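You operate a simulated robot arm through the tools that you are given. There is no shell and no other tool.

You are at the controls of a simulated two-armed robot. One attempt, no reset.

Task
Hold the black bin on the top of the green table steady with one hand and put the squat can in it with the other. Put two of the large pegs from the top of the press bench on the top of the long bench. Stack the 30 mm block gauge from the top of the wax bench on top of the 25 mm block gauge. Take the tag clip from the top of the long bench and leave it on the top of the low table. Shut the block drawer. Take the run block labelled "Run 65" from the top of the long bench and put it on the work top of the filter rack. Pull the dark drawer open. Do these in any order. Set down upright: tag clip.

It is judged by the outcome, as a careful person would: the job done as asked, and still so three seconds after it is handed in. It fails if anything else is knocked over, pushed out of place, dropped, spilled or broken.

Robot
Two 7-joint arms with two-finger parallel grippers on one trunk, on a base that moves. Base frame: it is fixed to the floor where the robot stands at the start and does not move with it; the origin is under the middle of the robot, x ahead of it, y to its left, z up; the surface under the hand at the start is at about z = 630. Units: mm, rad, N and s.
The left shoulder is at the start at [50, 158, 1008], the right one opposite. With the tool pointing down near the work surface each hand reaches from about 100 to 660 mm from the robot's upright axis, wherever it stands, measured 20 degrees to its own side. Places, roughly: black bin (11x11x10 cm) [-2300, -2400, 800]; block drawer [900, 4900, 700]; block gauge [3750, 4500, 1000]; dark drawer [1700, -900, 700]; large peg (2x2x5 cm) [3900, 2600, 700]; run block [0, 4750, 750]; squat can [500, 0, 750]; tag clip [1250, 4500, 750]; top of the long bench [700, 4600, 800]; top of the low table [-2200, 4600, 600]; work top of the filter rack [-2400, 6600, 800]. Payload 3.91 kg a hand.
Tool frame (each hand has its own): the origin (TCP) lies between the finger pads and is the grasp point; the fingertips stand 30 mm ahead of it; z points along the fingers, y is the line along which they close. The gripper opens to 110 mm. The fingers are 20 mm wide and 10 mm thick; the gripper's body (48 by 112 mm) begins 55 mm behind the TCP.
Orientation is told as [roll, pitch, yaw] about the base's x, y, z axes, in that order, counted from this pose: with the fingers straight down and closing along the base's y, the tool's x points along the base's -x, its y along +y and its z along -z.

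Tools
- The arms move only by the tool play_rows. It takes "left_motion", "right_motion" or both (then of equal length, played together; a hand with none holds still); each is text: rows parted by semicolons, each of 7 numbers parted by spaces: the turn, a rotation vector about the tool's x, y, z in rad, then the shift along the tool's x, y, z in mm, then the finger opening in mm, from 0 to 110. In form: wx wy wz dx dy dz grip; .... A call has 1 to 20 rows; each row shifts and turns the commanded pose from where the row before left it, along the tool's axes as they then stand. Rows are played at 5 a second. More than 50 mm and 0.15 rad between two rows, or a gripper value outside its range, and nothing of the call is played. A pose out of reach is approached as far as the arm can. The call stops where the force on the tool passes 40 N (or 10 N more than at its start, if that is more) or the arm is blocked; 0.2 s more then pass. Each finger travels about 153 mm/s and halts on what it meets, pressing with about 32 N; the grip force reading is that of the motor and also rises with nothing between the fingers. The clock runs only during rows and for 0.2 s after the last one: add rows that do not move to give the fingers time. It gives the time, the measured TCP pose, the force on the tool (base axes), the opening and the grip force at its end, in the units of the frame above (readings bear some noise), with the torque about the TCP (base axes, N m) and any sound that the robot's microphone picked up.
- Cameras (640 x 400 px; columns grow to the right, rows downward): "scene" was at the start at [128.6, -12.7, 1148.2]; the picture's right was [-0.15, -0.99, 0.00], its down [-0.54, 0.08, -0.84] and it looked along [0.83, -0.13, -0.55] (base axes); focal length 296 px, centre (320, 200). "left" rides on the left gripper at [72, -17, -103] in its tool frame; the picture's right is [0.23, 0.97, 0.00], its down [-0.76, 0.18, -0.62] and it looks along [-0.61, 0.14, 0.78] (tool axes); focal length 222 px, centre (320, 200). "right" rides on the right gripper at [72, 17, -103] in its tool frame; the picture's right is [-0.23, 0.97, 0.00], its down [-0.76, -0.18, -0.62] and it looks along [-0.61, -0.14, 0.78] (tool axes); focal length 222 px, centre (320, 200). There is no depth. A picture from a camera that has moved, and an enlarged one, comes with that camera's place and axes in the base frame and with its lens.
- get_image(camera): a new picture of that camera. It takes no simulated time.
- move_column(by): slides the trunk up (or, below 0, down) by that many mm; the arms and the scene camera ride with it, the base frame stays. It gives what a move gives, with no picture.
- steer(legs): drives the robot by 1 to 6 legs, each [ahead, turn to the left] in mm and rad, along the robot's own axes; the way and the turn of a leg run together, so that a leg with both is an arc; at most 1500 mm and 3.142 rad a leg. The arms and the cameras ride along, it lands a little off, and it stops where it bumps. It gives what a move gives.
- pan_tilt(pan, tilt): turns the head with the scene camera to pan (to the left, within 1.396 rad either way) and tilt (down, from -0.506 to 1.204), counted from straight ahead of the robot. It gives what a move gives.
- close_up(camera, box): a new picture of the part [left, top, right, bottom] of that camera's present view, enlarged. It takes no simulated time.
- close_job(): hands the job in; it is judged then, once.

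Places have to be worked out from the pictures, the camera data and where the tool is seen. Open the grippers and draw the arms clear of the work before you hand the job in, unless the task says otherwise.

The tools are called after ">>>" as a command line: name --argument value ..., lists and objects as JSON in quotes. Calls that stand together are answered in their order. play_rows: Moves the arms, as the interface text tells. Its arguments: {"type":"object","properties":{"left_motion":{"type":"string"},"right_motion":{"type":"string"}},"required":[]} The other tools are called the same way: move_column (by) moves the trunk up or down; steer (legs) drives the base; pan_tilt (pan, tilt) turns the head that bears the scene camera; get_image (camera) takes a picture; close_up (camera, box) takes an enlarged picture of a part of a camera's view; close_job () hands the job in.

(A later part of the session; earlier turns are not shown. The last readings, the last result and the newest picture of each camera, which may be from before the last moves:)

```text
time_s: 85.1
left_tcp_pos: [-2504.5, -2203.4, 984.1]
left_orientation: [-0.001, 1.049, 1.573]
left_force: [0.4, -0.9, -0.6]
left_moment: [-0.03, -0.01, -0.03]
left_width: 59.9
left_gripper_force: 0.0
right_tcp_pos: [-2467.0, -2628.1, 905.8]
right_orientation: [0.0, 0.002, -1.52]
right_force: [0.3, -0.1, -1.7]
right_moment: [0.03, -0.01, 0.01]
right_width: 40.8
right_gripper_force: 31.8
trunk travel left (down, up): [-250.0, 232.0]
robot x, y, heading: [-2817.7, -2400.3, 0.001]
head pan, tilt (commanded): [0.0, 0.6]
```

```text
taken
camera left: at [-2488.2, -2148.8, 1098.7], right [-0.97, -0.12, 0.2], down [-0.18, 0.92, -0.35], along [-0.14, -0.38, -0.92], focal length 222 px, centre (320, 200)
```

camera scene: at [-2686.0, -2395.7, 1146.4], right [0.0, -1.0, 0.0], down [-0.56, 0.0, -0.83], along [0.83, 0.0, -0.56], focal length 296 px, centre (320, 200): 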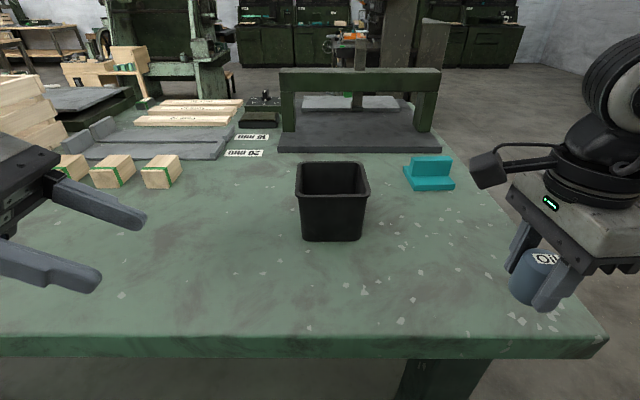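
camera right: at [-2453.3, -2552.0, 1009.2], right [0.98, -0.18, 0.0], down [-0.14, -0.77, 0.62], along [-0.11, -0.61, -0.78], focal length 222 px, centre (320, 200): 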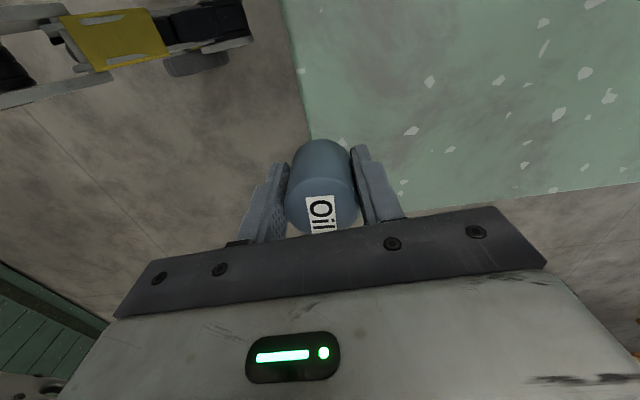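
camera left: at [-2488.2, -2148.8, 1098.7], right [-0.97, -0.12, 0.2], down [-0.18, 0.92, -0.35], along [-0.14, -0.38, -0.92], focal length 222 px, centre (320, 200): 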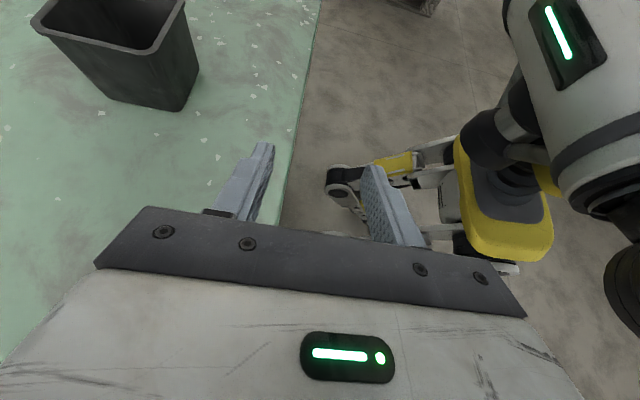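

The posture works, and the left view puts the bin's NW rim corner near [-2315, -2362]. I move to a pre-grasp point about 110 mm back along the finger axis from the west wall, and look again.

>>> play_rows --left_motion "0 0 0 0 -47.9 0 60;0 0 0 0 -47.9 0 60;0 0 0 0 -47.9 0 60;0 0 0 0 -47.8 0 60;0 0 0 8 0 38 60;0 0 0 8 0 38 60;0 0 0 8.5 0 38.4 60;0 0 0 0 0 0 60"

>>> get_image --camera "scene"

>>> get_image --camera "left"

```text
time_s: 86.9
left_tcp_pos: [-2315.9, -2315.6, 950.6]
left_orientation: [0.0, 1.046, 1.577]
left_force: [0.3, 0.1, 0.4]
left_moment: [-0.02, -0.04, 0.01]
left_width: 59.9
left_gripper_force: 0.1
right_tcp_pos: [-2467.7, -2626.2, 905.6]
right_orientation: [-0.001, 0.002, -1.518]
right_force: [0.9, 0.5, -1.3]
right_moment: [0.03, -0.01, -0.01]
right_width: 40.9
right_gripper_force: 32.2
trunk travel left (down, up): [-250.0, 232.0]
robot x, y, heading: [-2817.9, -2394.1, 0.006]
head pan, tilt (commanded): [0.0, 0.6]
```

```text
taken
camera scene: at [-2686.0, -2395.8, 1146.4], right [0.0, -1.0, 0.0], down [-0.56, 0.0, -0.83], along [0.83, 0.0, -0.56], focal length 296 px, centre (320, 200)
```

scene: 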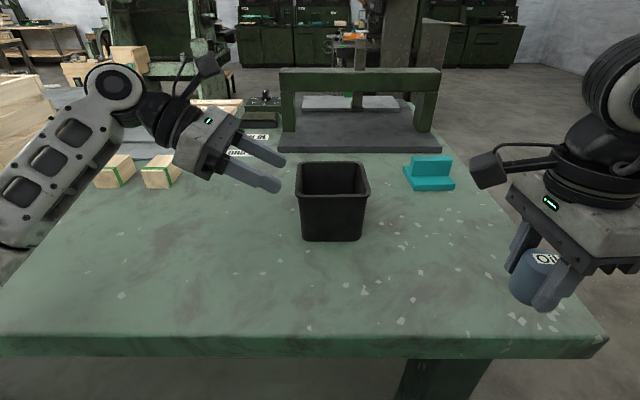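

```text
taken
camera left: at [-2299.8, -2261.3, 1064.8], right [-0.97, -0.12, 0.2], down [-0.18, 0.92, -0.35], along [-0.14, -0.37, -0.92], focal length 222 px, centre (320, 200)
```

left: 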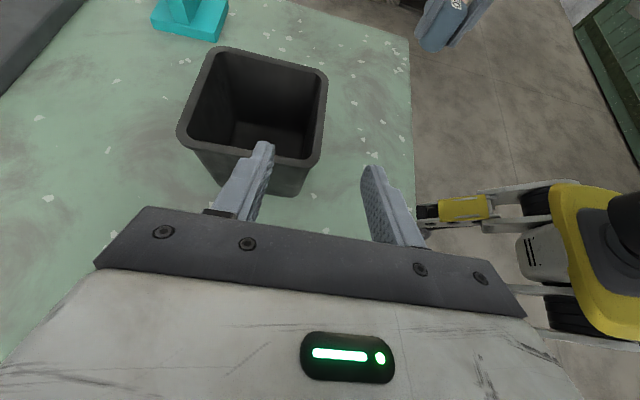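

The bin rim spans roughly x −2318…−2203, y −2361…−2468, so its west wall lies between the fingers. I slide in along the finger axis with one finger inside and one outside.

>>> play_rows --left_motion "0 0 0 0 -3 0 60;0 0 0 -1 0 25 60;0 0 0 -1 0 25 60;0 0 0 -0.5 0 25 60;0 0 0 0 0 20 60;0 0 0 0 0 15 60;0 0 0 0 0 0 60"

>>> get_image --camera "scene"

>>> get_image --camera "left"

```text
time_s: 88.5
left_tcp_pos: [-2308.5, -2408.5, 892.2]
left_orientation: [0.0, 1.045, 1.577]
left_force: [-0.9, 0.4, -0.4]
left_moment: [0.0, 0.04, -0.01]
left_width: 59.8
left_gripper_force: 0.1
right_tcp_pos: [-2466.9, -2626.2, 906.1]
right_orientation: [0.0, 0.003, -1.519]
right_force: [0.4, -0.3, -1.7]
right_moment: [0.03, 0.03, -0.02]
right_width: 40.7
right_gripper_force: 32.5
trunk travel left (down, up): [-250.0, 232.0]
robot x, y, heading: [-2816.0, -2400.6, 0.007]
head pan, tilt (commanded): [0.0, 0.6]
```

```text
taken
camera scene: at [-2686.0, -2395.7, 1146.4], right [0.0, -1.0, 0.0], down [-0.56, 0.0, -0.83], along [0.83, 0.0, -0.56], focal length 296 px, centre (320, 200)
```

scene: 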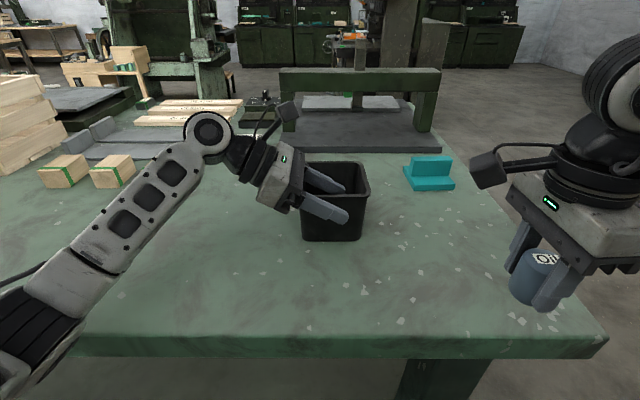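

```text
taken
camera left: at [-2292.2, -2353.7, 1006.6], right [-0.97, -0.12, 0.2], down [-0.18, 0.92, -0.35], along [-0.14, -0.37, -0.92], focal length 222 px, centre (320, 200)
```

left: 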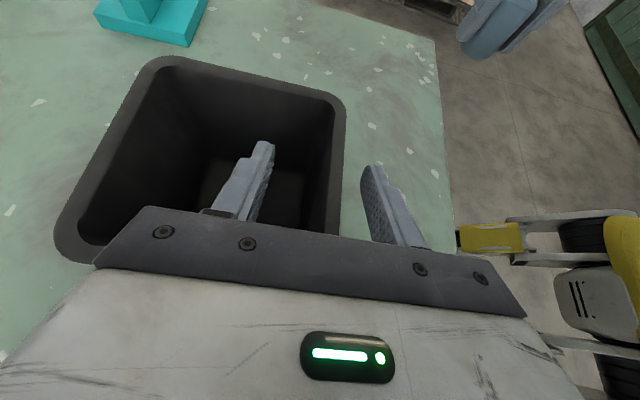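

The wall centre at finger height is near x −2316, while the hand sits at −2308.5. I shift 7 mm west and close on the wall.

>>> play_rows --left_motion "0 0 0 0 7 0 60;0 0 0 0 0 0 40;0 0 0 0 0 0 20;0 0 0 0 0 0 10;0 0 0 0 0 0 0;0 0 0 0 0 0 0;0 0 0 0 0 0 0"

>>> get_image --camera "left"

>>> get_image --camera "scene"

```text
time_s: 90.1
left_tcp_pos: [-2316.5, -2408.8, 893.9]
left_orientation: [-0.004, 1.047, 1.572]
left_force: [0.7, -0.5, 5.5]
left_moment: [-0.04, -0.66, 0.02]
left_width: 3.9
left_gripper_force: 31.8
right_tcp_pos: [-2467.3, -2625.1, 905.7]
right_orientation: [0.0, 0.002, -1.519]
right_force: [0.4, -0.6, -1.0]
right_moment: [0.0, 0.0, 0.03]
right_width: 41.0
right_gripper_force: 31.8
trunk travel left (down, up): [-250.0, 232.0]
robot x, y, heading: [-2811.5, -2398.8, 0.002]
head pan, tilt (commanded): [0.0, 0.6]
```

```text
taken
camera left: at [-2300.4, -2354.3, 1007.8], right [-0.97, -0.12, 0.2], down [-0.18, 0.92, -0.35], along [-0.14, -0.37, -0.92], focal length 222 px, centre (320, 200)
```

left: 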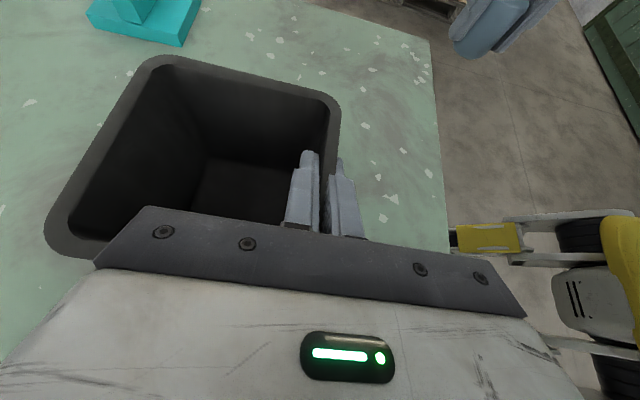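

```text
taken
camera scene: at [-2686.4, -2395.7, 1146.5], right [0.0, -1.0, 0.0], down [-0.56, 0.0, -0.83], along [0.83, 0.0, -0.56], focal length 296 px, centre (320, 200)
```

scene: 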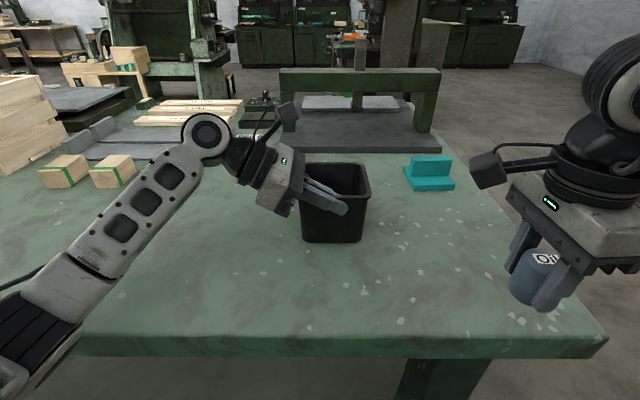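

The wall is gripped (3.9 mm) and the bin has not visibly moved. Now I raise the can, turn the right hand to a yaw of about −1.75 so that its camera clears the left gripper, and bring it over the bin.

>>> play_rows --right_motion "0 0 0 0 0 -40 30;0 0 0 0 0 -40 30;0 0 0.115 0 0 0 30;0 0 0.115 0 0 0 30;0 0 0 33 24.8 0 30;0 0 0 33 24.8 0 30;0 0 0 33 24.8 0 30;0 0 0 33 24.8 0 30;0 0 0 33 24.8 0 30;0 0 0 33 24.8 0 30;0 0 0 33 24.8 0 30;0 0 0 0 0 0 30" --left_motion "0 0 0 0 0 0 0;0 0 0 0 0 0 0;0 0 0 0 0 0 0;0 0 0 0 0 0 0;0 0 0 0 0 0 0;0 0 0 0 0 0 0;0 0 0 0 0 0 0;0 0 0 0 0 0 0;0 0 0 0 0 0 0;0 0 0 0 0 0 0;0 0 0 0 0 0 0;0 0 0 0 0 0 0"

>>> get_image --camera "scene"

>>> get_image --camera "left"

>>> get_image --camera "right"

```text
time_s: 92.7
left_tcp_pos: [-2317.2, -2408.8, 891.7]
left_orientation: [-0.002, 1.048, 1.575]
left_force: [-1.8, -1.0, 6.5]
left_moment: [-0.06, -0.67, 0.06]
left_width: 4.1
left_gripper_force: 31.6
right_tcp_pos: [-2255.2, -2432.1, 988.7]
right_orientation: [0.002, 0.0, -1.748]
right_force: [0.2, 0.6, -1.4]
right_moment: [0.0, -0.02, 0.03]
right_width: 40.5
right_gripper_force: 32.4
trunk travel left (down, up): [-250.0, 232.0]
robot x, y, heading: [-2813.2, -2397.2, 0.004]
head pan, tilt (commanded): [0.0, 0.6]
```

```text
taken
camera scene: at [-2686.7, -2395.6, 1146.5], right [0.0, -1.0, 0.0], down [-0.56, 0.0, -0.83], along [0.83, 0.0, -0.56], focal length 296 px, centre (320, 200)
```

scene: 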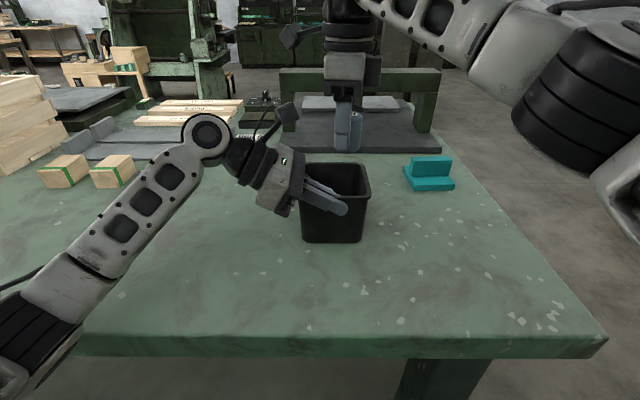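

```text
taken
camera left: at [-2300.6, -2354.3, 1007.4], right [-0.97, -0.12, 0.2], down [-0.18, 0.92, -0.35], along [-0.14, -0.37, -0.92], focal length 222 px, centre (320, 200)
```

left: 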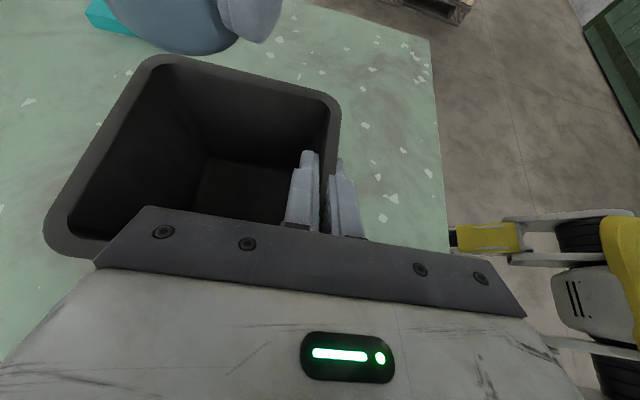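

```text
taken
camera right: at [-2224.9, -2362.4, 1092.1], right [0.92, -0.4, 0.0], down [-0.31, -0.72, 0.62], along [-0.25, -0.57, -0.78], focal length 222 px, centre (320, 200)
```

right: 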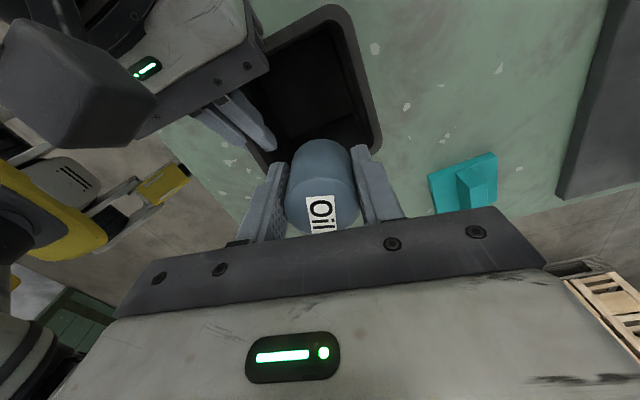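

The can hangs over the bin with clear gaps to the left hand. I shift it 5 mm north, lower it to just above the bin floor, and check.

>>> play_rows --right_motion "0 0 0 4.9 -0.9 0 30;0 0 0 0 0 30 30;0 0 0 0 0 30 30;0 0 0 0 0 30 30;0 0 0 0 0 28 30;0 0 0 0 0 0 30" --left_motion "0 0 0 0 0 0 0;0 0 0 0 0 0 0;0 0 0 0 0 0 0;0 0 0 0 0 0 0;0 0 0 0 0 0 0;0 0 0 0 0 0 0"

>>> get_image --camera "scene"

>>> get_image --camera "left"

>>> get_image --camera "right"

```text
time_s: 94.1
left_tcp_pos: [-2315.9, -2408.3, 892.4]
left_orientation: [0.0, 1.047, 1.574]
left_force: [0.0, 0.6, 7.3]
left_moment: [-0.02, -0.66, 0.04]
left_width: 3.9
left_gripper_force: 32.1
right_tcp_pos: [-2257.8, -2429.2, 867.0]
right_orientation: [0.0, 0.003, -1.753]
right_force: [-0.2, -0.1, -0.6]
right_moment: [0.01, -0.02, 0.02]
right_width: 40.9
right_gripper_force: 31.9
trunk travel left (down, up): [-250.0, 232.0]
robot x, y, heading: [-2814.1, -2399.4, 0.004]
head pan, tilt (commanded): [0.0, 0.6]
```

```text
taken
camera scene: at [-2686.7, -2395.6, 1146.5], right [0.0, -1.0, 0.0], down [-0.56, 0.0, -0.83], along [0.83, 0.0, -0.56], focal length 296 px, centre (320, 200)
```

scene: 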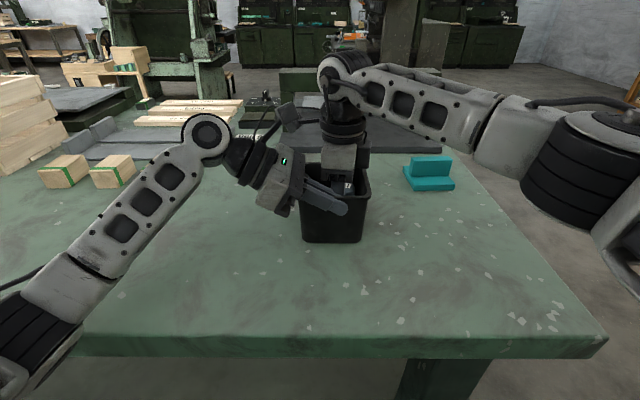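

```text
taken
camera left: at [-2300.5, -2354.3, 1007.4], right [-0.97, -0.12, 0.2], down [-0.18, 0.92, -0.35], along [-0.14, -0.37, -0.92], focal length 222 px, centre (320, 200)
```

left: 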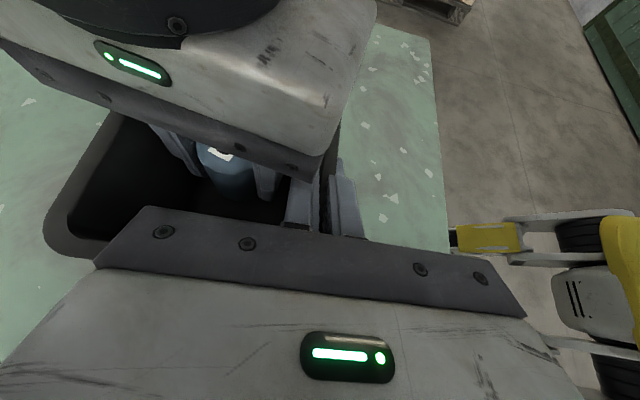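

```text
taken
camera right: at [-2228.1, -2359.3, 971.2], right [0.92, -0.4, 0.0], down [-0.31, -0.72, 0.62], along [-0.25, -0.57, -0.78], focal length 222 px, centre (320, 200)
```

right: 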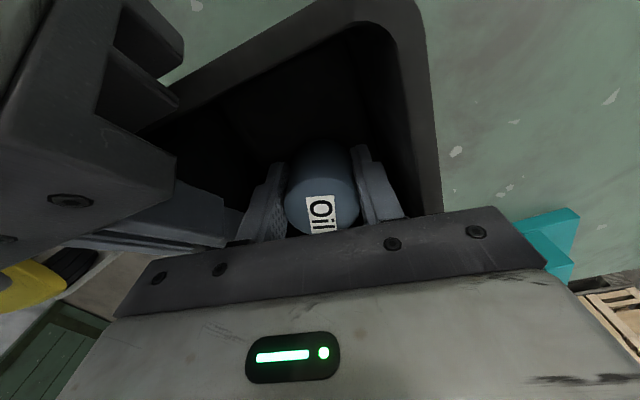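

Clear gaps on every side. I lower in 4 mm steps toward the floor of the bin.

>>> play_rows --right_motion "0 0 0 0 0 4 30;0 0 0 0 0 4 30;0 0 0 0 0 4 30;0 0 0 0 0 3 30;0 0 0 0 0 3 30;0 0 0 0 0 0 30" --left_motion "0 0 0 0 0 0 0;0 0 0 0 0 0 0;0 0 0 0 0 0 0;0 0 0 0 0 0 0;0 0 0 0 0 0 0;0 0 0 0 0 0 0"

```text
time_s: 95.4
left_tcp_pos: [-2316.6, -2408.8, 890.7]
left_orientation: [0.003, 1.04, 1.579]
left_force: [0.1, 3.5, 4.0]
left_moment: [0.21, -0.47, -0.02]
left_width: 4.1
left_gripper_force: 32.2
right_tcp_pos: [-2254.4, -2424.5, 857.0]
right_orientation: [0.005, 0.011, -1.75]
right_force: [-3.5, -5.1, 9.7]
right_moment: [0.55, 0.37, 0.31]
right_width: 41.0
right_gripper_force: 32.3
trunk travel left (down, up): [-250.0, 232.0]
robot x, y, heading: [-2816.0, -2393.8, 0.006]
head pan, tilt (commanded): [0.0, 0.6]
stopped in row 6 (right hand): the force on the tool passed its limit at 41 N (the readings are from after the stop); the commanded pose is now the measured one
```

The descent met resistance at TCP z 857 (it stopped at 41 N). I look to see whether the can is on the floor or touching a wall.

>>> get_image --camera "left"

>>> close_up --camera "right" --box '[140, 0, 460, 240]'

>>> close_up --camera "scene" --box '[240, 80, 440, 260]'

```text
taken
camera left: at [-2300.3, -2354.2, 1005.3], right [-0.97, -0.12, 0.2], down [-0.18, 0.92, -0.34], along [-0.14, -0.37, -0.92], focal length 222 px, centre (320, 200)
```

left: 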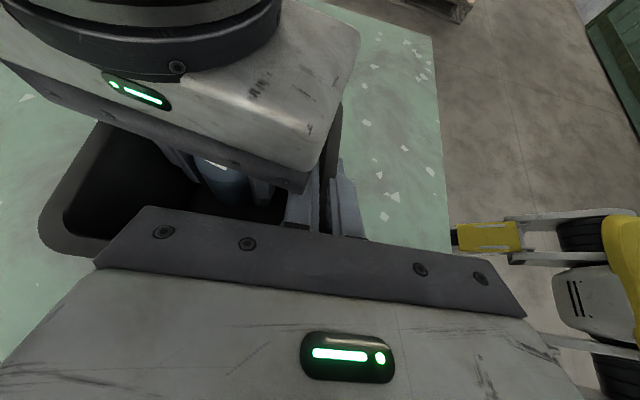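

```text
1.67 times, centred on (300, 120) of right
camera zoom: at [-2225.6, -2356.5, 961.4], right [0.92, -0.4, 0.0], down [-0.32, -0.72, 0.61], along [-0.24, -0.56, -0.79], focal length 370 px, centre (353, 333)
```

zoom: 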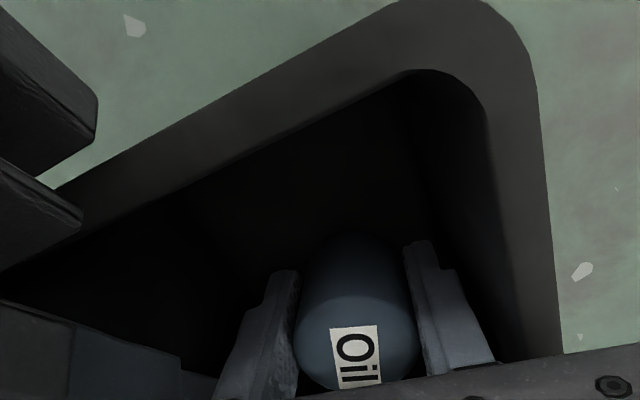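

```text
2.22 times, centred on (340, 170) of scene
camera zoom: at [-2687.3, -2396.0, 1146.4], right [0.0, -1.0, 0.0], down [-0.56, 0.0, -0.83], along [0.83, 0.0, -0.56], focal length 658 px, centre (276, 267)
```

zoom: 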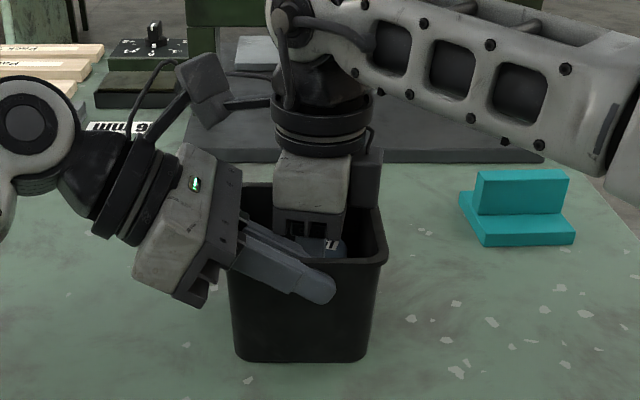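

The stop comes from the right gripper's body reaching the left finger and rim level (body underside about z 912), so the can hangs only about 15 mm above the bin's floor, well inside. I back up 2 mm to relieve the contact and open just enough to let it down.

>>> play_rows --right_motion "0 0 0 0 0 -2 30;0 0 0 0 0 0 30;0 0 0 0 0 0 46;0 0 0 0 0 0 52;0 0 0 0 0 0 52;0 0 0 0 0 0 52" --left_motion "0 0 0 0 0 0 0;0 0 0 0 0 0 0;0 0 0 0 0 0 0;0 0 0 0 0 0 0;0 0 0 0 0 0 0;0 0 0 0 0 0 0"

>>> close_up --camera "right" --box '[140, 0, 460, 240]'

```text
time_s: 96.8
left_tcp_pos: [-2315.5, -2407.4, 890.8]
left_orientation: [0.005, 1.042, 1.584]
left_force: [3.6, 1.2, 10.2]
left_moment: [0.01, -0.75, 0.1]
left_width: 4.1
left_gripper_force: 32.1
right_tcp_pos: [-2255.4, -2425.3, 857.6]
right_orientation: [0.005, 0.008, -1.751]
right_force: [-5.4, -2.7, 1.4]
right_moment: [0.19, 0.13, 0.1]
right_width: 48.9
right_gripper_force: 0.0
trunk travel left (down, up): [-250.0, 232.0]
robot x, y, heading: [-2813.1, -2395.0, 0.003]
head pan, tilt (commanded): [0.0, 0.6]
```

```text
1.67 times, centred on (300, 120) of right
camera zoom: at [-2225.1, -2356.3, 961.6], right [0.92, -0.4, 0.0], down [-0.32, -0.72, 0.62], along [-0.24, -0.57, -0.79], focal length 370 px, centre (353, 333)
```

zoom: 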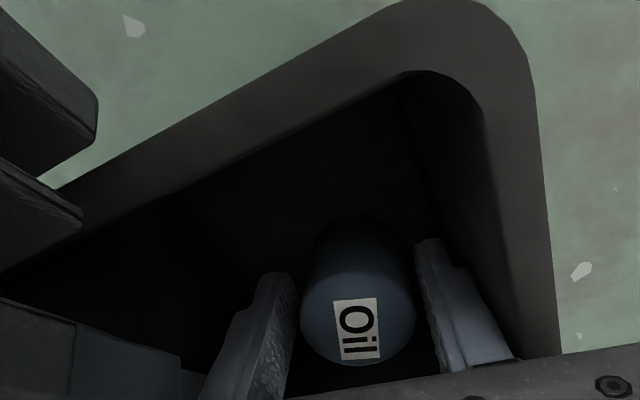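

The can is released and has settled. I raise the right hand straight up out of the bin.

>>> play_rows --right_motion "0 0 0 0 0 -5 50;0 0 0 0 0 -15 50;0 0 0 0 0 -30 50;0 0 0 0 0 -40 50;0 0 0 0 0 -40 50;0 0 0 0 0 -30 50;0 0 0 0 0 0 50" --left_motion "0 0 0 0 0 0 0;0 0 0 0 0 0 0;0 0 0 0 0 0 0;0 0 0 0 0 0 0;0 0 0 0 0 0 0;0 0 0 0 0 0 0;0 0 0 0 0 0 0"

>>> get_image --camera "left"

>>> get_image --camera "right"

>>> get_image --camera "scene"

```text
time_s: 98.4
left_tcp_pos: [-2316.1, -2408.7, 891.2]
left_orientation: [0.009, 1.041, 1.583]
left_force: [4.0, 0.8, 15.7]
left_moment: [-0.16, -0.74, 0.1]
left_width: 4.2
left_gripper_force: 31.9
right_tcp_pos: [-2257.2, -2423.9, 1017.5]
right_orientation: [0.006, 0.008, -1.75]
right_force: [-0.2, -0.6, 0.2]
right_moment: [-0.01, -0.02, -0.01]
right_width: 50.0
right_gripper_force: 0.1
trunk travel left (down, up): [-250.0, 232.0]
robot x, y, heading: [-2814.6, -2400.5, 0.008]
head pan, tilt (commanded): [0.0, 0.6]
```

```text
taken
camera left: at [-2300.0, -2354.2, 1005.0], right [-0.97, -0.12, 0.2], down [-0.19, 0.92, -0.34], along [-0.14, -0.37, -0.92], focal length 222 px, centre (320, 200)
```

left: 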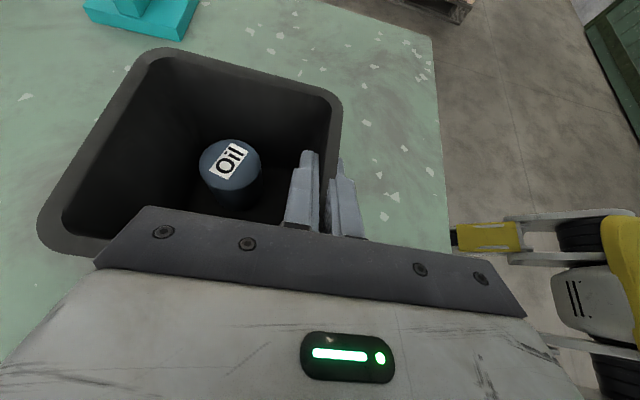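

```text
taken
camera right: at [-2226.8, -2355.2, 1121.9], right [0.92, -0.4, 0.0], down [-0.32, -0.72, 0.62], along [-0.24, -0.57, -0.79], focal length 222 px, centre (320, 200)
```

right: 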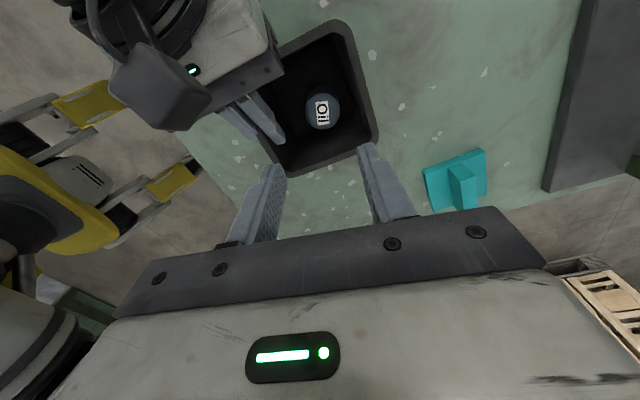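

```text
taken
camera scene: at [-2687.0, -2395.7, 1146.6], right [0.0, -1.0, 0.0], down [-0.56, 0.0, -0.83], along [0.83, 0.0, -0.56], focal length 296 px, centre (320, 200)
```

scene: 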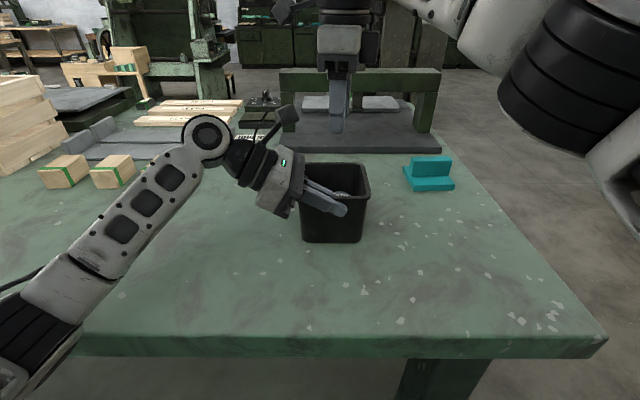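

The can stands upright in the bin. I move the right hand away south-west first, then open the left hand and back it out along its finger axis.

>>> play_rows --right_motion "0 0 0 -33 -24.8 0 50;0 0 0 -33 -24.8 0 50;0 0 0 -33 -24.8 0 50;0 0 0 -33 -24.8 0 50;0 0 0 -33 -24.8 0 50;0 0 0 -33 -24.8 0 50;0 0 0 0 0 0 50;0 0 0 0 0 0 50;0 0 0 0 0 0 50;0 0 0 0 0 0 50;0 0 0 0 0 0 50;0 0 0 0 0 0 50;0 0 0 0 0 0 50" --left_motion "0 0 0 0 0 0 0;0 0 0 0 0 0 0;0 0 0 0 0 0 0;0 0 0 0 0 0 10;0 0 0 0 0 0 30;0 0 0 0 0 0 60;0 0 0 0 0 0 60;0 0 0 0 0 -20 60;0 0 0 0 0 -30 60;0 0 0 0 0 -35 60;0 0 0 0 0 -35 60;0 0 0 0 0 -20 60;0 0 0 0 0 0 60"

>>> get_image --camera "left"

>>> get_image --camera "scene"

```text
time_s: 101.2
left_tcp_pos: [-2316.5, -2287.0, 959.3]
left_orientation: [0.009, 1.04, 1.586]
left_force: [0.0, 0.2, 0.1]
left_moment: [0.03, 0.02, -0.01]
left_width: 59.8
left_gripper_force: 0.1
right_tcp_pos: [-2434.8, -2593.9, 1013.9]
right_orientation: [0.004, 0.011, -1.751]
right_force: [0.3, 0.4, 0.1]
right_moment: [0.01, 0.01, 0.03]
right_width: 50.0
right_gripper_force: 0.0
trunk travel left (down, up): [-250.0, 232.0]
robot x, y, heading: [-2812.6, -2395.9, 0.003]
head pan, tilt (commanded): [0.0, 0.6]
```

```text
taken
camera left: at [-2299.0, -2233.2, 1075.4], right [-0.97, -0.12, 0.2], down [-0.19, 0.92, -0.34], along [-0.14, -0.37, -0.92], focal length 222 px, centre (320, 200)
```

left: 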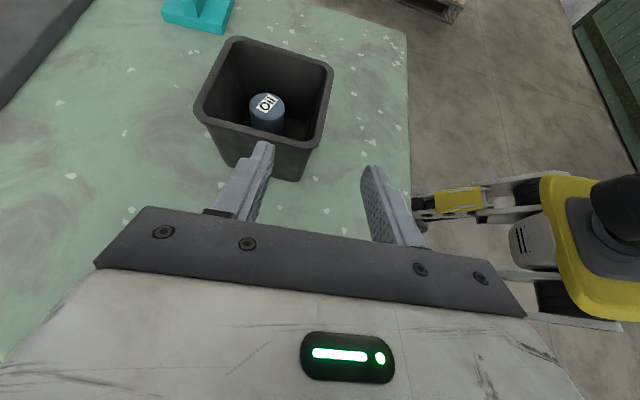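

```text
taken
camera scene: at [-2686.0, -2395.7, 1146.4], right [0.0, -1.0, 0.0], down [-0.56, 0.0, -0.83], along [0.83, 0.0, -0.56], focal length 296 px, centre (320, 200)
```

scene: 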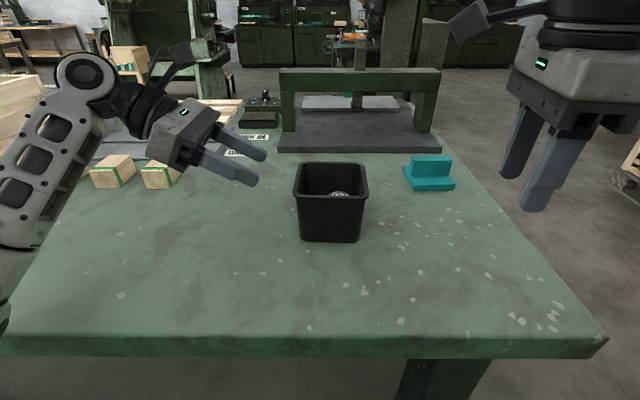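

Bin and can are fine and task one is done. I bring both hands back to the carry pose (left: untilt and unyaw; right: unyaw).

>>> play_rows --left_motion "0 -0.149 0 0 27.4 0 60;0 -0.149 0 0 27.4 0 60;0 -0.149 0 0 27.4 0 60;0 -0.149 0 0 27.4 0 60;0 -0.149 0 0 27.4 0 60;0 -0.149 0 0 27.4 0 60;0 -0.149 0 0 27.4 0 60;0 0 0.1428 0 0 0 60;0 0 0.1428 0 0 0 60;0 0 0.1428 0 0 0 60;0 0 0.1428 0 0 0 60;0 0 0.1428 0 0 0 60;0 0 0.1428 0 0 0 60;0 0 0.1428 0 0 0 60;0 0 0.1428 0 0 0 60;0 0 0.1428 0 0 0 60;0 0 0.1428 0 0 0 60;0 0 0.1428 0 0 0 60" --right_motion "0 0 0 0 0 0 50;0 0 0 0 0 0 50;0 0 0 0 0 0 50;0 0 0 0 0 0 50;0 0 0 0 0 0 50;0 0 0 0 0 0 50;0 0 -0.1459 0 0 0 50;0 0 -0.1459 0 0 0 50;0 0 -0.1459 0 0 0 50;0 0 -0.1459 0 0 0 50;0 0 -0.1459 0 0 0 50;0 0 -0.1459 0 0 0 50;0 0 -0.1459 0 0 0 50;0 0 -0.1459 0 0 0 50;0 0 -0.1459 0 0 0 50;0 0 -0.1459 0 0 0 50;0 0 -0.1459 0 0 0 50;0 0 -0.1459 0 0 0 50"

```text
time_s: 105.0
left_tcp_pos: [-2507.3, -2289.5, 960.8]
left_orientation: [0.004, 0.006, 0.005]
left_force: [-0.6, 0.6, 0.1]
left_moment: [-0.01, -0.01, 0.02]
left_width: 59.9
left_gripper_force: 0.1
right_tcp_pos: [-2436.6, -2594.2, 1014.4]
right_orientation: [0.007, -0.005, 0.003]
right_force: [0.2, -0.5, 0.1]
right_moment: [0.04, -0.01, -0.02]
right_width: 50.1
right_gripper_force: 0.0
trunk travel left (down, up): [-250.0, 232.0]
robot x, y, heading: [-2818.4, -2398.4, 0.005]
head pan, tilt (commanded): [0.0, 0.6]
```

Hands are tucked. I back off from the table and return by the same lane, then head north-east toward the gap south of the green machine to look for the dark drawer.

>>> steer --legs '[[-240, 0], [0, -1.571], [975, 0], [0, 1.571], [1200, 0], [1150, 0]]'

>>> steer --legs '[[0, 1.12], [1400, 0], [0, -0.8]]'

>>> pan_tilt --pan 0.0 --tilt 0.2

>>> get_image --camera "scene"

```text
time_s: 130.1
left_tcp_pos: [-386.4, -2961.8, 959.9]
left_orientation: [0.005, 0.006, 0.117]
left_force: [-0.7, -0.4, 0.1]
left_moment: [0.02, -0.01, 0.0]
left_width: 59.9
left_gripper_force: 0.0
right_tcp_pos: [-280.1, -3258.9, 1013.5]
right_orientation: [0.008, -0.006, 0.107]
right_force: [1.0, 0.0, 0.4]
right_moment: [0.0, 0.01, 0.0]
right_width: 50.2
right_gripper_force: 0.1
trunk travel left (down, up): [-250.0, 232.0]
robot x, y, heading: [-678.4, -3102.9, 0.115]
head pan, tilt (commanded): [0.0, 0.6]
```

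```text
time_s: 142.1
left_tcp_pos: [22.0, -1554.8, 959.6]
left_orientation: [0.004, 0.006, 0.414]
left_force: [-0.7, 1.2, -0.4]
left_moment: [-0.02, -0.03, -0.02]
left_width: 60.0
left_gripper_force: 0.0
right_tcp_pos: [208.5, -1807.6, 1014.7]
right_orientation: [0.008, -0.007, 0.405]
right_force: [-1.4, -0.1, 0.6]
right_moment: [0.01, 0.0, 0.03]
right_width: 50.2
right_gripper_force: 0.1
trunk travel left (down, up): [-250.0, 232.0]
robot x, y, heading: [-220.4, -1776.9, 0.413]
head pan, tilt (commanded): [0.0, 0.6]
```

```text
time_s: 142.9
left_tcp_pos: [21.3, -1554.8, 960.1]
left_orientation: [0.004, 0.005, 0.413]
left_force: [0.3, -0.5, -0.2]
left_moment: [0.0, 0.01, -0.01]
left_width: 60.3
left_gripper_force: 0.1
right_tcp_pos: [207.8, -1808.5, 1013.7]
right_orientation: [0.007, -0.007, 0.405]
right_force: [0.3, -0.1, -0.1]
right_moment: [0.02, 0.01, -0.01]
right_width: 50.1
right_gripper_force: 0.1
trunk travel left (down, up): [-250.0, 232.0]
robot x, y, heading: [-216.7, -1776.6, 0.409]
head pan, tilt (commanded): [0.0, 0.201]
```

```text
taken
camera scene: at [-94.2, -1721.3, 1183.1], right [0.4, -0.92, 0.0], down [-0.18, -0.08, -0.98], along [0.9, 0.39, -0.2], focal length 296 px, centre (320, 200)
```

scene: 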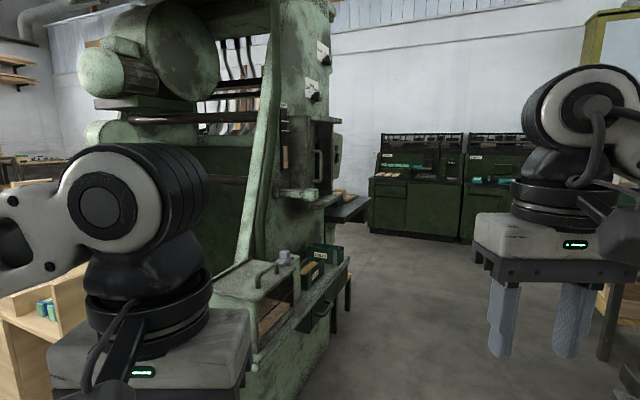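

The expected drawer place projects to about pixel (314, 212), where a dark ledge sticks out of the green machine. I zoom in there.

>>> close_up --camera "scene" --box '[230, 130, 430, 330]'

>>> pan_tilt --pan -0.7 --tilt 0.3

>>> get_image --camera "scene"

```text
2.00 times, centred on (330, 230) of scene
camera zoom: at [-94.2, -1721.3, 1183.1], right [0.4, -0.92, 0.0], down [-0.18, -0.08, -0.98], along [0.9, 0.39, -0.2], focal length 592 px, centre (300, 140)
```

zoom: 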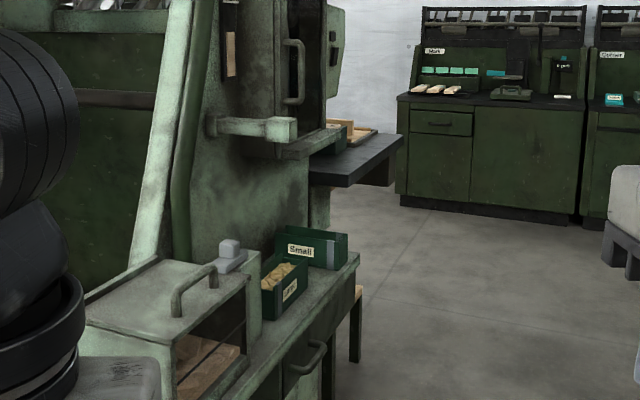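

```text
time_s: 144.0
left_tcp_pos: [22.1, -1553.5, 959.9]
left_orientation: [0.004, 0.004, 0.413]
left_force: [-0.4, 0.5, 0.0]
left_moment: [-0.01, -0.02, -0.03]
left_width: 60.2
left_gripper_force: 0.1
right_tcp_pos: [208.8, -1806.8, 1013.7]
right_orientation: [0.007, -0.005, 0.404]
right_force: [0.6, 0.8, 0.0]
right_moment: [-0.01, -0.02, -0.04]
right_width: 49.9
right_gripper_force: 0.1
trunk travel left (down, up): [-250.0, 232.0]
robot x, y, heading: [-216.4, -1772.5, 0.414]
head pan, tilt (commanded): [-0.7, 0.3]
```

```text
taken
camera scene: at [-90.2, -1785.1, 1173.9], right [-0.28, -0.96, 0.0], down [-0.28, 0.08, -0.96], along [0.92, -0.27, -0.3], focal length 296 px, centre (320, 200)
```

scene: 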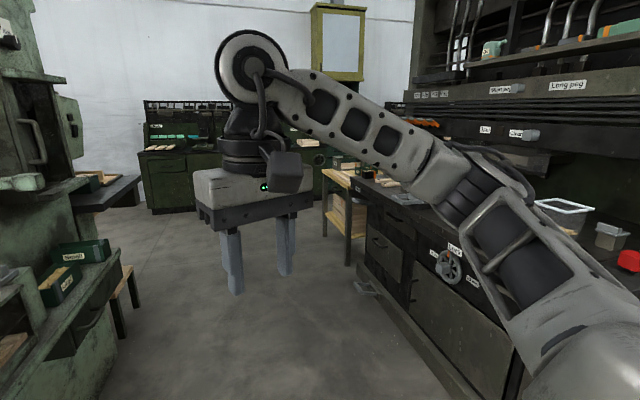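

The dark ledge seems to sit near [1700, -1100, 720] on the machine's far side. The aisle between the green machine (y about −1450) and the dark console (y about −2640) is about 1.2 m wide; I go along its middle in stages.

>>> steer --legs '[[0, -0.69], [900, 0]]'

>>> pan_tilt --pan 0.35 --tilt 0.35

>>> get_image --camera "scene"

```text
time_s: 150.5
left_tcp_pos: [961.2, -1989.3, 961.1]
left_orientation: [0.004, 0.006, -0.264]
left_force: [0.4, 0.1, -0.3]
left_moment: [0.05, -0.02, -0.01]
left_width: 60.1
left_gripper_force: 0.1
right_tcp_pos: [949.8, -2301.7, 1013.9]
right_orientation: [0.007, -0.004, -0.271]
right_force: [0.5, 0.0, -0.3]
right_moment: [-0.01, 0.03, -0.02]
right_width: 50.3
right_gripper_force: 0.1
trunk travel left (down, up): [-250.0, 232.0]
robot x, y, heading: [635.1, -2008.6, -0.266]
head pan, tilt (commanded): [-0.7, 0.3]
```

```text
time_s: 151.8
left_tcp_pos: [961.6, -1988.7, 959.6]
left_orientation: [0.003, 0.006, -0.264]
left_force: [-0.2, 0.7, -0.2]
left_moment: [-0.01, 0.02, -0.01]
left_width: 60.4
left_gripper_force: 0.0
right_tcp_pos: [948.9, -2301.2, 1013.9]
right_orientation: [0.006, -0.005, -0.271]
right_force: [0.2, -0.7, -0.2]
right_moment: [-0.01, -0.01, -0.02]
right_width: 50.0
right_gripper_force: 0.1
trunk travel left (down, up): [-250.0, 232.0]
robot x, y, heading: [639.9, -2008.7, -0.271]
head pan, tilt (commanded): [0.351, 0.351]
```

```text
taken
camera scene: at [768.8, -2012.4, 1169.2], right [0.08, -1.0, 0.0], down [-0.34, -0.03, -0.94], along [0.94, 0.08, -0.34], focal length 296 px, centre (320, 200)
```

scene: 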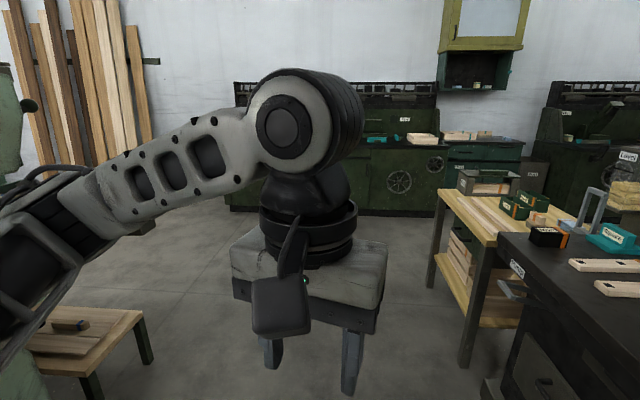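

The way ahead is open. I straighten up and drive 1000 mm farther, then look left at the machine's far side.

>>> steer --legs '[[0, 0.3], [1000, 0]]'

>>> pan_tilt --pan 1.35 --tilt 0.35

>>> get_image --camera "scene"

>>> pan_tilt --pan 0.5 --tilt 0.3

>>> get_image --camera "scene"

```text
time_s: 158.0
left_tcp_pos: [1936.7, -1855.6, 960.4]
left_orientation: [0.003, 0.005, 0.041]
left_force: [-0.1, -0.3, -0.3]
left_moment: [0.02, -0.02, -0.02]
left_width: 59.9
left_gripper_force: 0.0
right_tcp_pos: [2018.1, -2159.0, 1014.7]
right_orientation: [0.006, -0.007, 0.035]
right_force: [-0.1, -0.8, -0.5]
right_moment: [0.01, -0.03, 0.02]
right_width: 50.3
right_gripper_force: 0.1
trunk travel left (down, up): [-250.0, 232.0]
robot x, y, heading: [1633.0, -1975.0, 0.039]
head pan, tilt (commanded): [0.351, 0.351]
```

```text
time_s: 159.2
left_tcp_pos: [1937.6, -1855.0, 960.1]
left_orientation: [0.003, 0.005, 0.042]
left_force: [0.3, 0.7, 0.2]
left_moment: [-0.01, -0.01, 0.04]
left_width: 59.8
left_gripper_force: 0.1
right_tcp_pos: [2019.7, -2158.4, 1014.0]
right_orientation: [0.007, -0.005, 0.033]
right_force: [-0.2, -1.1, -0.2]
right_moment: [0.01, 0.0, -0.03]
right_width: 50.3
right_gripper_force: 0.1
trunk travel left (down, up): [-250.0, 232.0]
robot x, y, heading: [1634.3, -1973.1, 0.039]
head pan, tilt (commanded): [1.349, 0.351]
```

```text
taken
camera scene: at [1691.6, -1880.6, 1169.1], right [0.98, -0.18, 0.0], down [-0.06, -0.34, -0.94], along [0.17, 0.92, -0.34], focal length 296 px, centre (320, 200)
```

scene: 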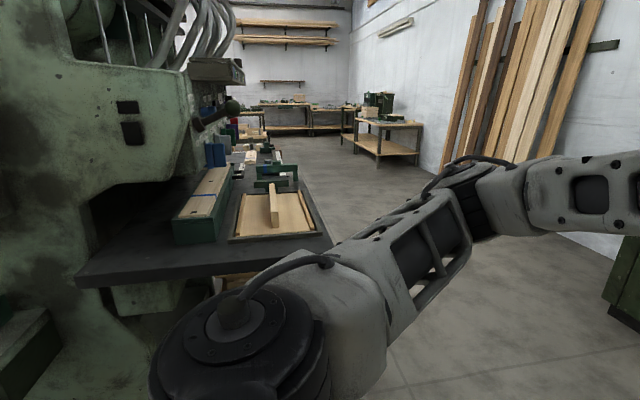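

```text
time_s: 160.4
left_tcp_pos: [1937.3, -1855.7, 959.9]
left_orientation: [0.004, 0.006, 0.041]
left_force: [0.4, 1.3, -1.0]
left_moment: [-0.03, -0.01, 0.01]
left_width: 60.1
left_gripper_force: 0.1
right_tcp_pos: [2018.5, -2157.5, 1014.1]
right_orientation: [0.006, -0.006, 0.034]
right_force: [-0.2, 0.5, -0.4]
right_moment: [0.03, -0.04, -0.04]
right_width: 50.3
right_gripper_force: 0.1
trunk travel left (down, up): [-250.0, 232.0]
robot x, y, heading: [1633.6, -1974.2, 0.044]
head pan, tilt (commanded): [0.499, 0.3]
```

```text
taken
camera scene: at [1754.7, -1924.2, 1173.9], right [0.51, -0.86, 0.0], down [-0.25, -0.15, -0.96], along [0.82, 0.49, -0.3], focal length 296 px, centre (320, 200)
```

scene: 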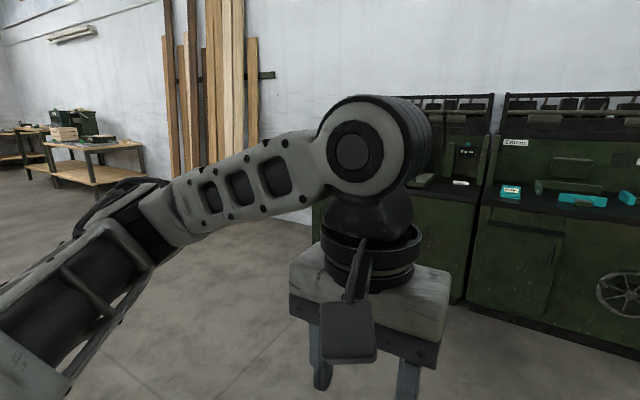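

The dark table on the machine's east face runs north from about y −1100, with its edge near x 1870; the drawer should face east under it. I drive round to the east side and face west.

>>> steer --legs '[[850, 0], [0, 1.52], [1000, 0], [0, 1.55]]'

>>> pan_tilt --pan 0.0 --tilt 0.6

>>> get_image --camera "scene"

```text
time_s: 177.4
left_tcp_pos: [2186.4, -1043.9, 960.7]
left_orientation: [0.004, 0.006, -3.133]
left_force: [-0.1, -0.3, -0.1]
left_moment: [0.0, -0.02, -0.01]
left_width: 60.2
left_gripper_force: 0.1
right_tcp_pos: [2116.8, -737.9, 1013.4]
right_orientation: [0.008, -0.004, 3.139]
right_force: [-0.2, -0.2, -0.7]
right_moment: [0.01, -0.01, -0.03]
right_width: 50.3
right_gripper_force: 0.1
trunk travel left (down, up): [-250.0, 232.0]
robot x, y, heading: [2496.0, -936.4, -3.139]
head pan, tilt (commanded): [0.499, 0.3]
```

```text
time_s: 178.3
left_tcp_pos: [2187.8, -1043.0, 959.9]
left_orientation: [0.002, 0.004, -3.134]
left_force: [-0.2, 0.6, 0.0]
left_moment: [0.01, 0.0, -0.03]
left_width: 60.0
left_gripper_force: 0.1
right_tcp_pos: [2115.7, -737.7, 1014.6]
right_orientation: [0.006, -0.005, 3.138]
right_force: [-0.2, 0.7, 0.0]
right_moment: [-0.02, 0.0, 0.03]
right_width: 50.3
right_gripper_force: 0.1
trunk travel left (down, up): [-250.0, 232.0]
robot x, y, heading: [2496.1, -932.7, -3.143]
head pan, tilt (commanded): [0.0, 0.6]
```

```text
taken
camera scene: at [2366.7, -935.3, 1146.4], right [-0.01, 1.0, 0.0], down [0.56, 0.0, -0.83], along [-0.83, 0.0, -0.56], focal length 296 px, centre (320, 200)
```

scene: 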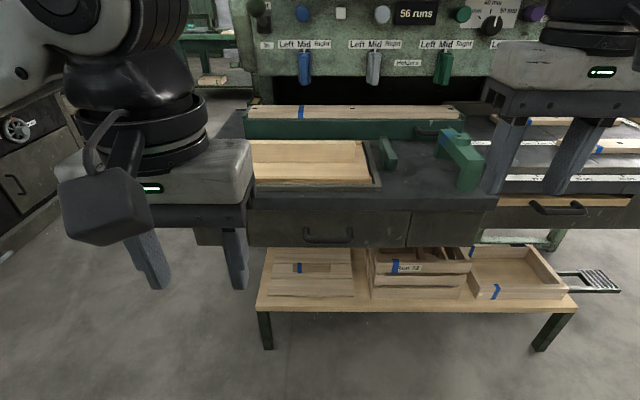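

I can see a dark drawer front with a bar handle at about pixel (325, 235), and a wooden-faced drawer to its right. I zoom in.

>>> close_up --camera "scene" --box '[220, 170, 500, 330]'

>>> get_image --camera "left"

>>> get_image --camera "right"

```text
2.29 times, centred on (360, 250) of scene
camera zoom: at [2366.7, -935.3, 1146.4], right [-0.01, 1.0, 0.0], down [0.56, 0.0, -0.83], along [-0.83, 0.0, -0.56], focal length 677 px, centre (229, 86)
```

zoom: 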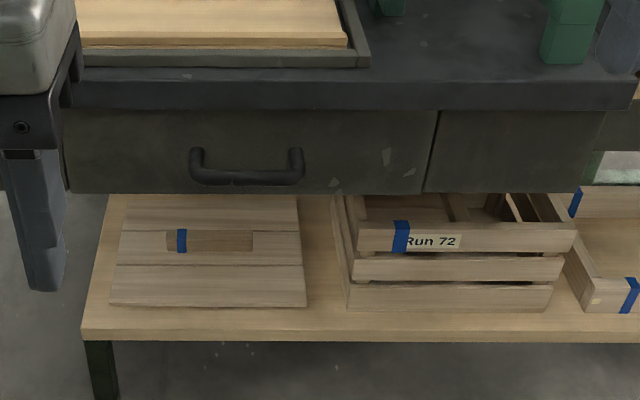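

```text
taken
camera left: at [2258.8, -1024.4, 1064.1], right [0.23, -0.97, 0.0], down [-0.76, -0.18, 0.62], along [-0.6, -0.15, -0.78], focal length 222 px, centre (320, 200)
```

left: 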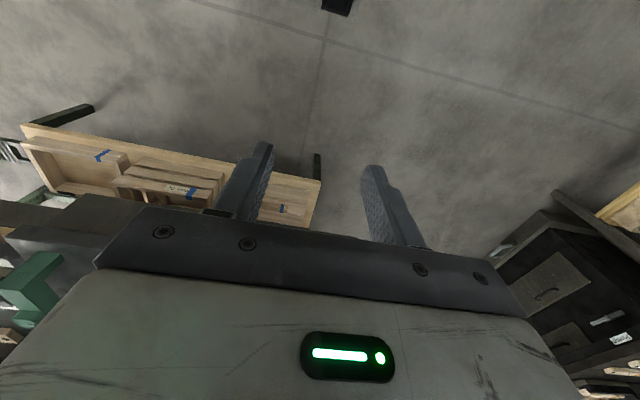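

```text
taken
camera right: at [2190.0, -753.1, 1117.6], right [-0.23, -0.97, 0.01], down [-0.76, 0.18, 0.63], along [-0.61, 0.14, -0.78], focal length 222 px, centre (320, 200)
```

right: 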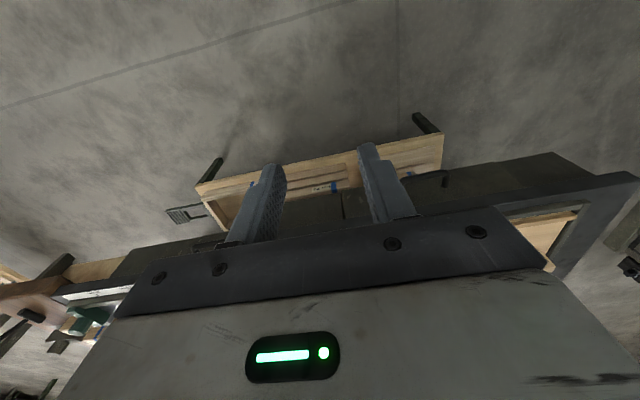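

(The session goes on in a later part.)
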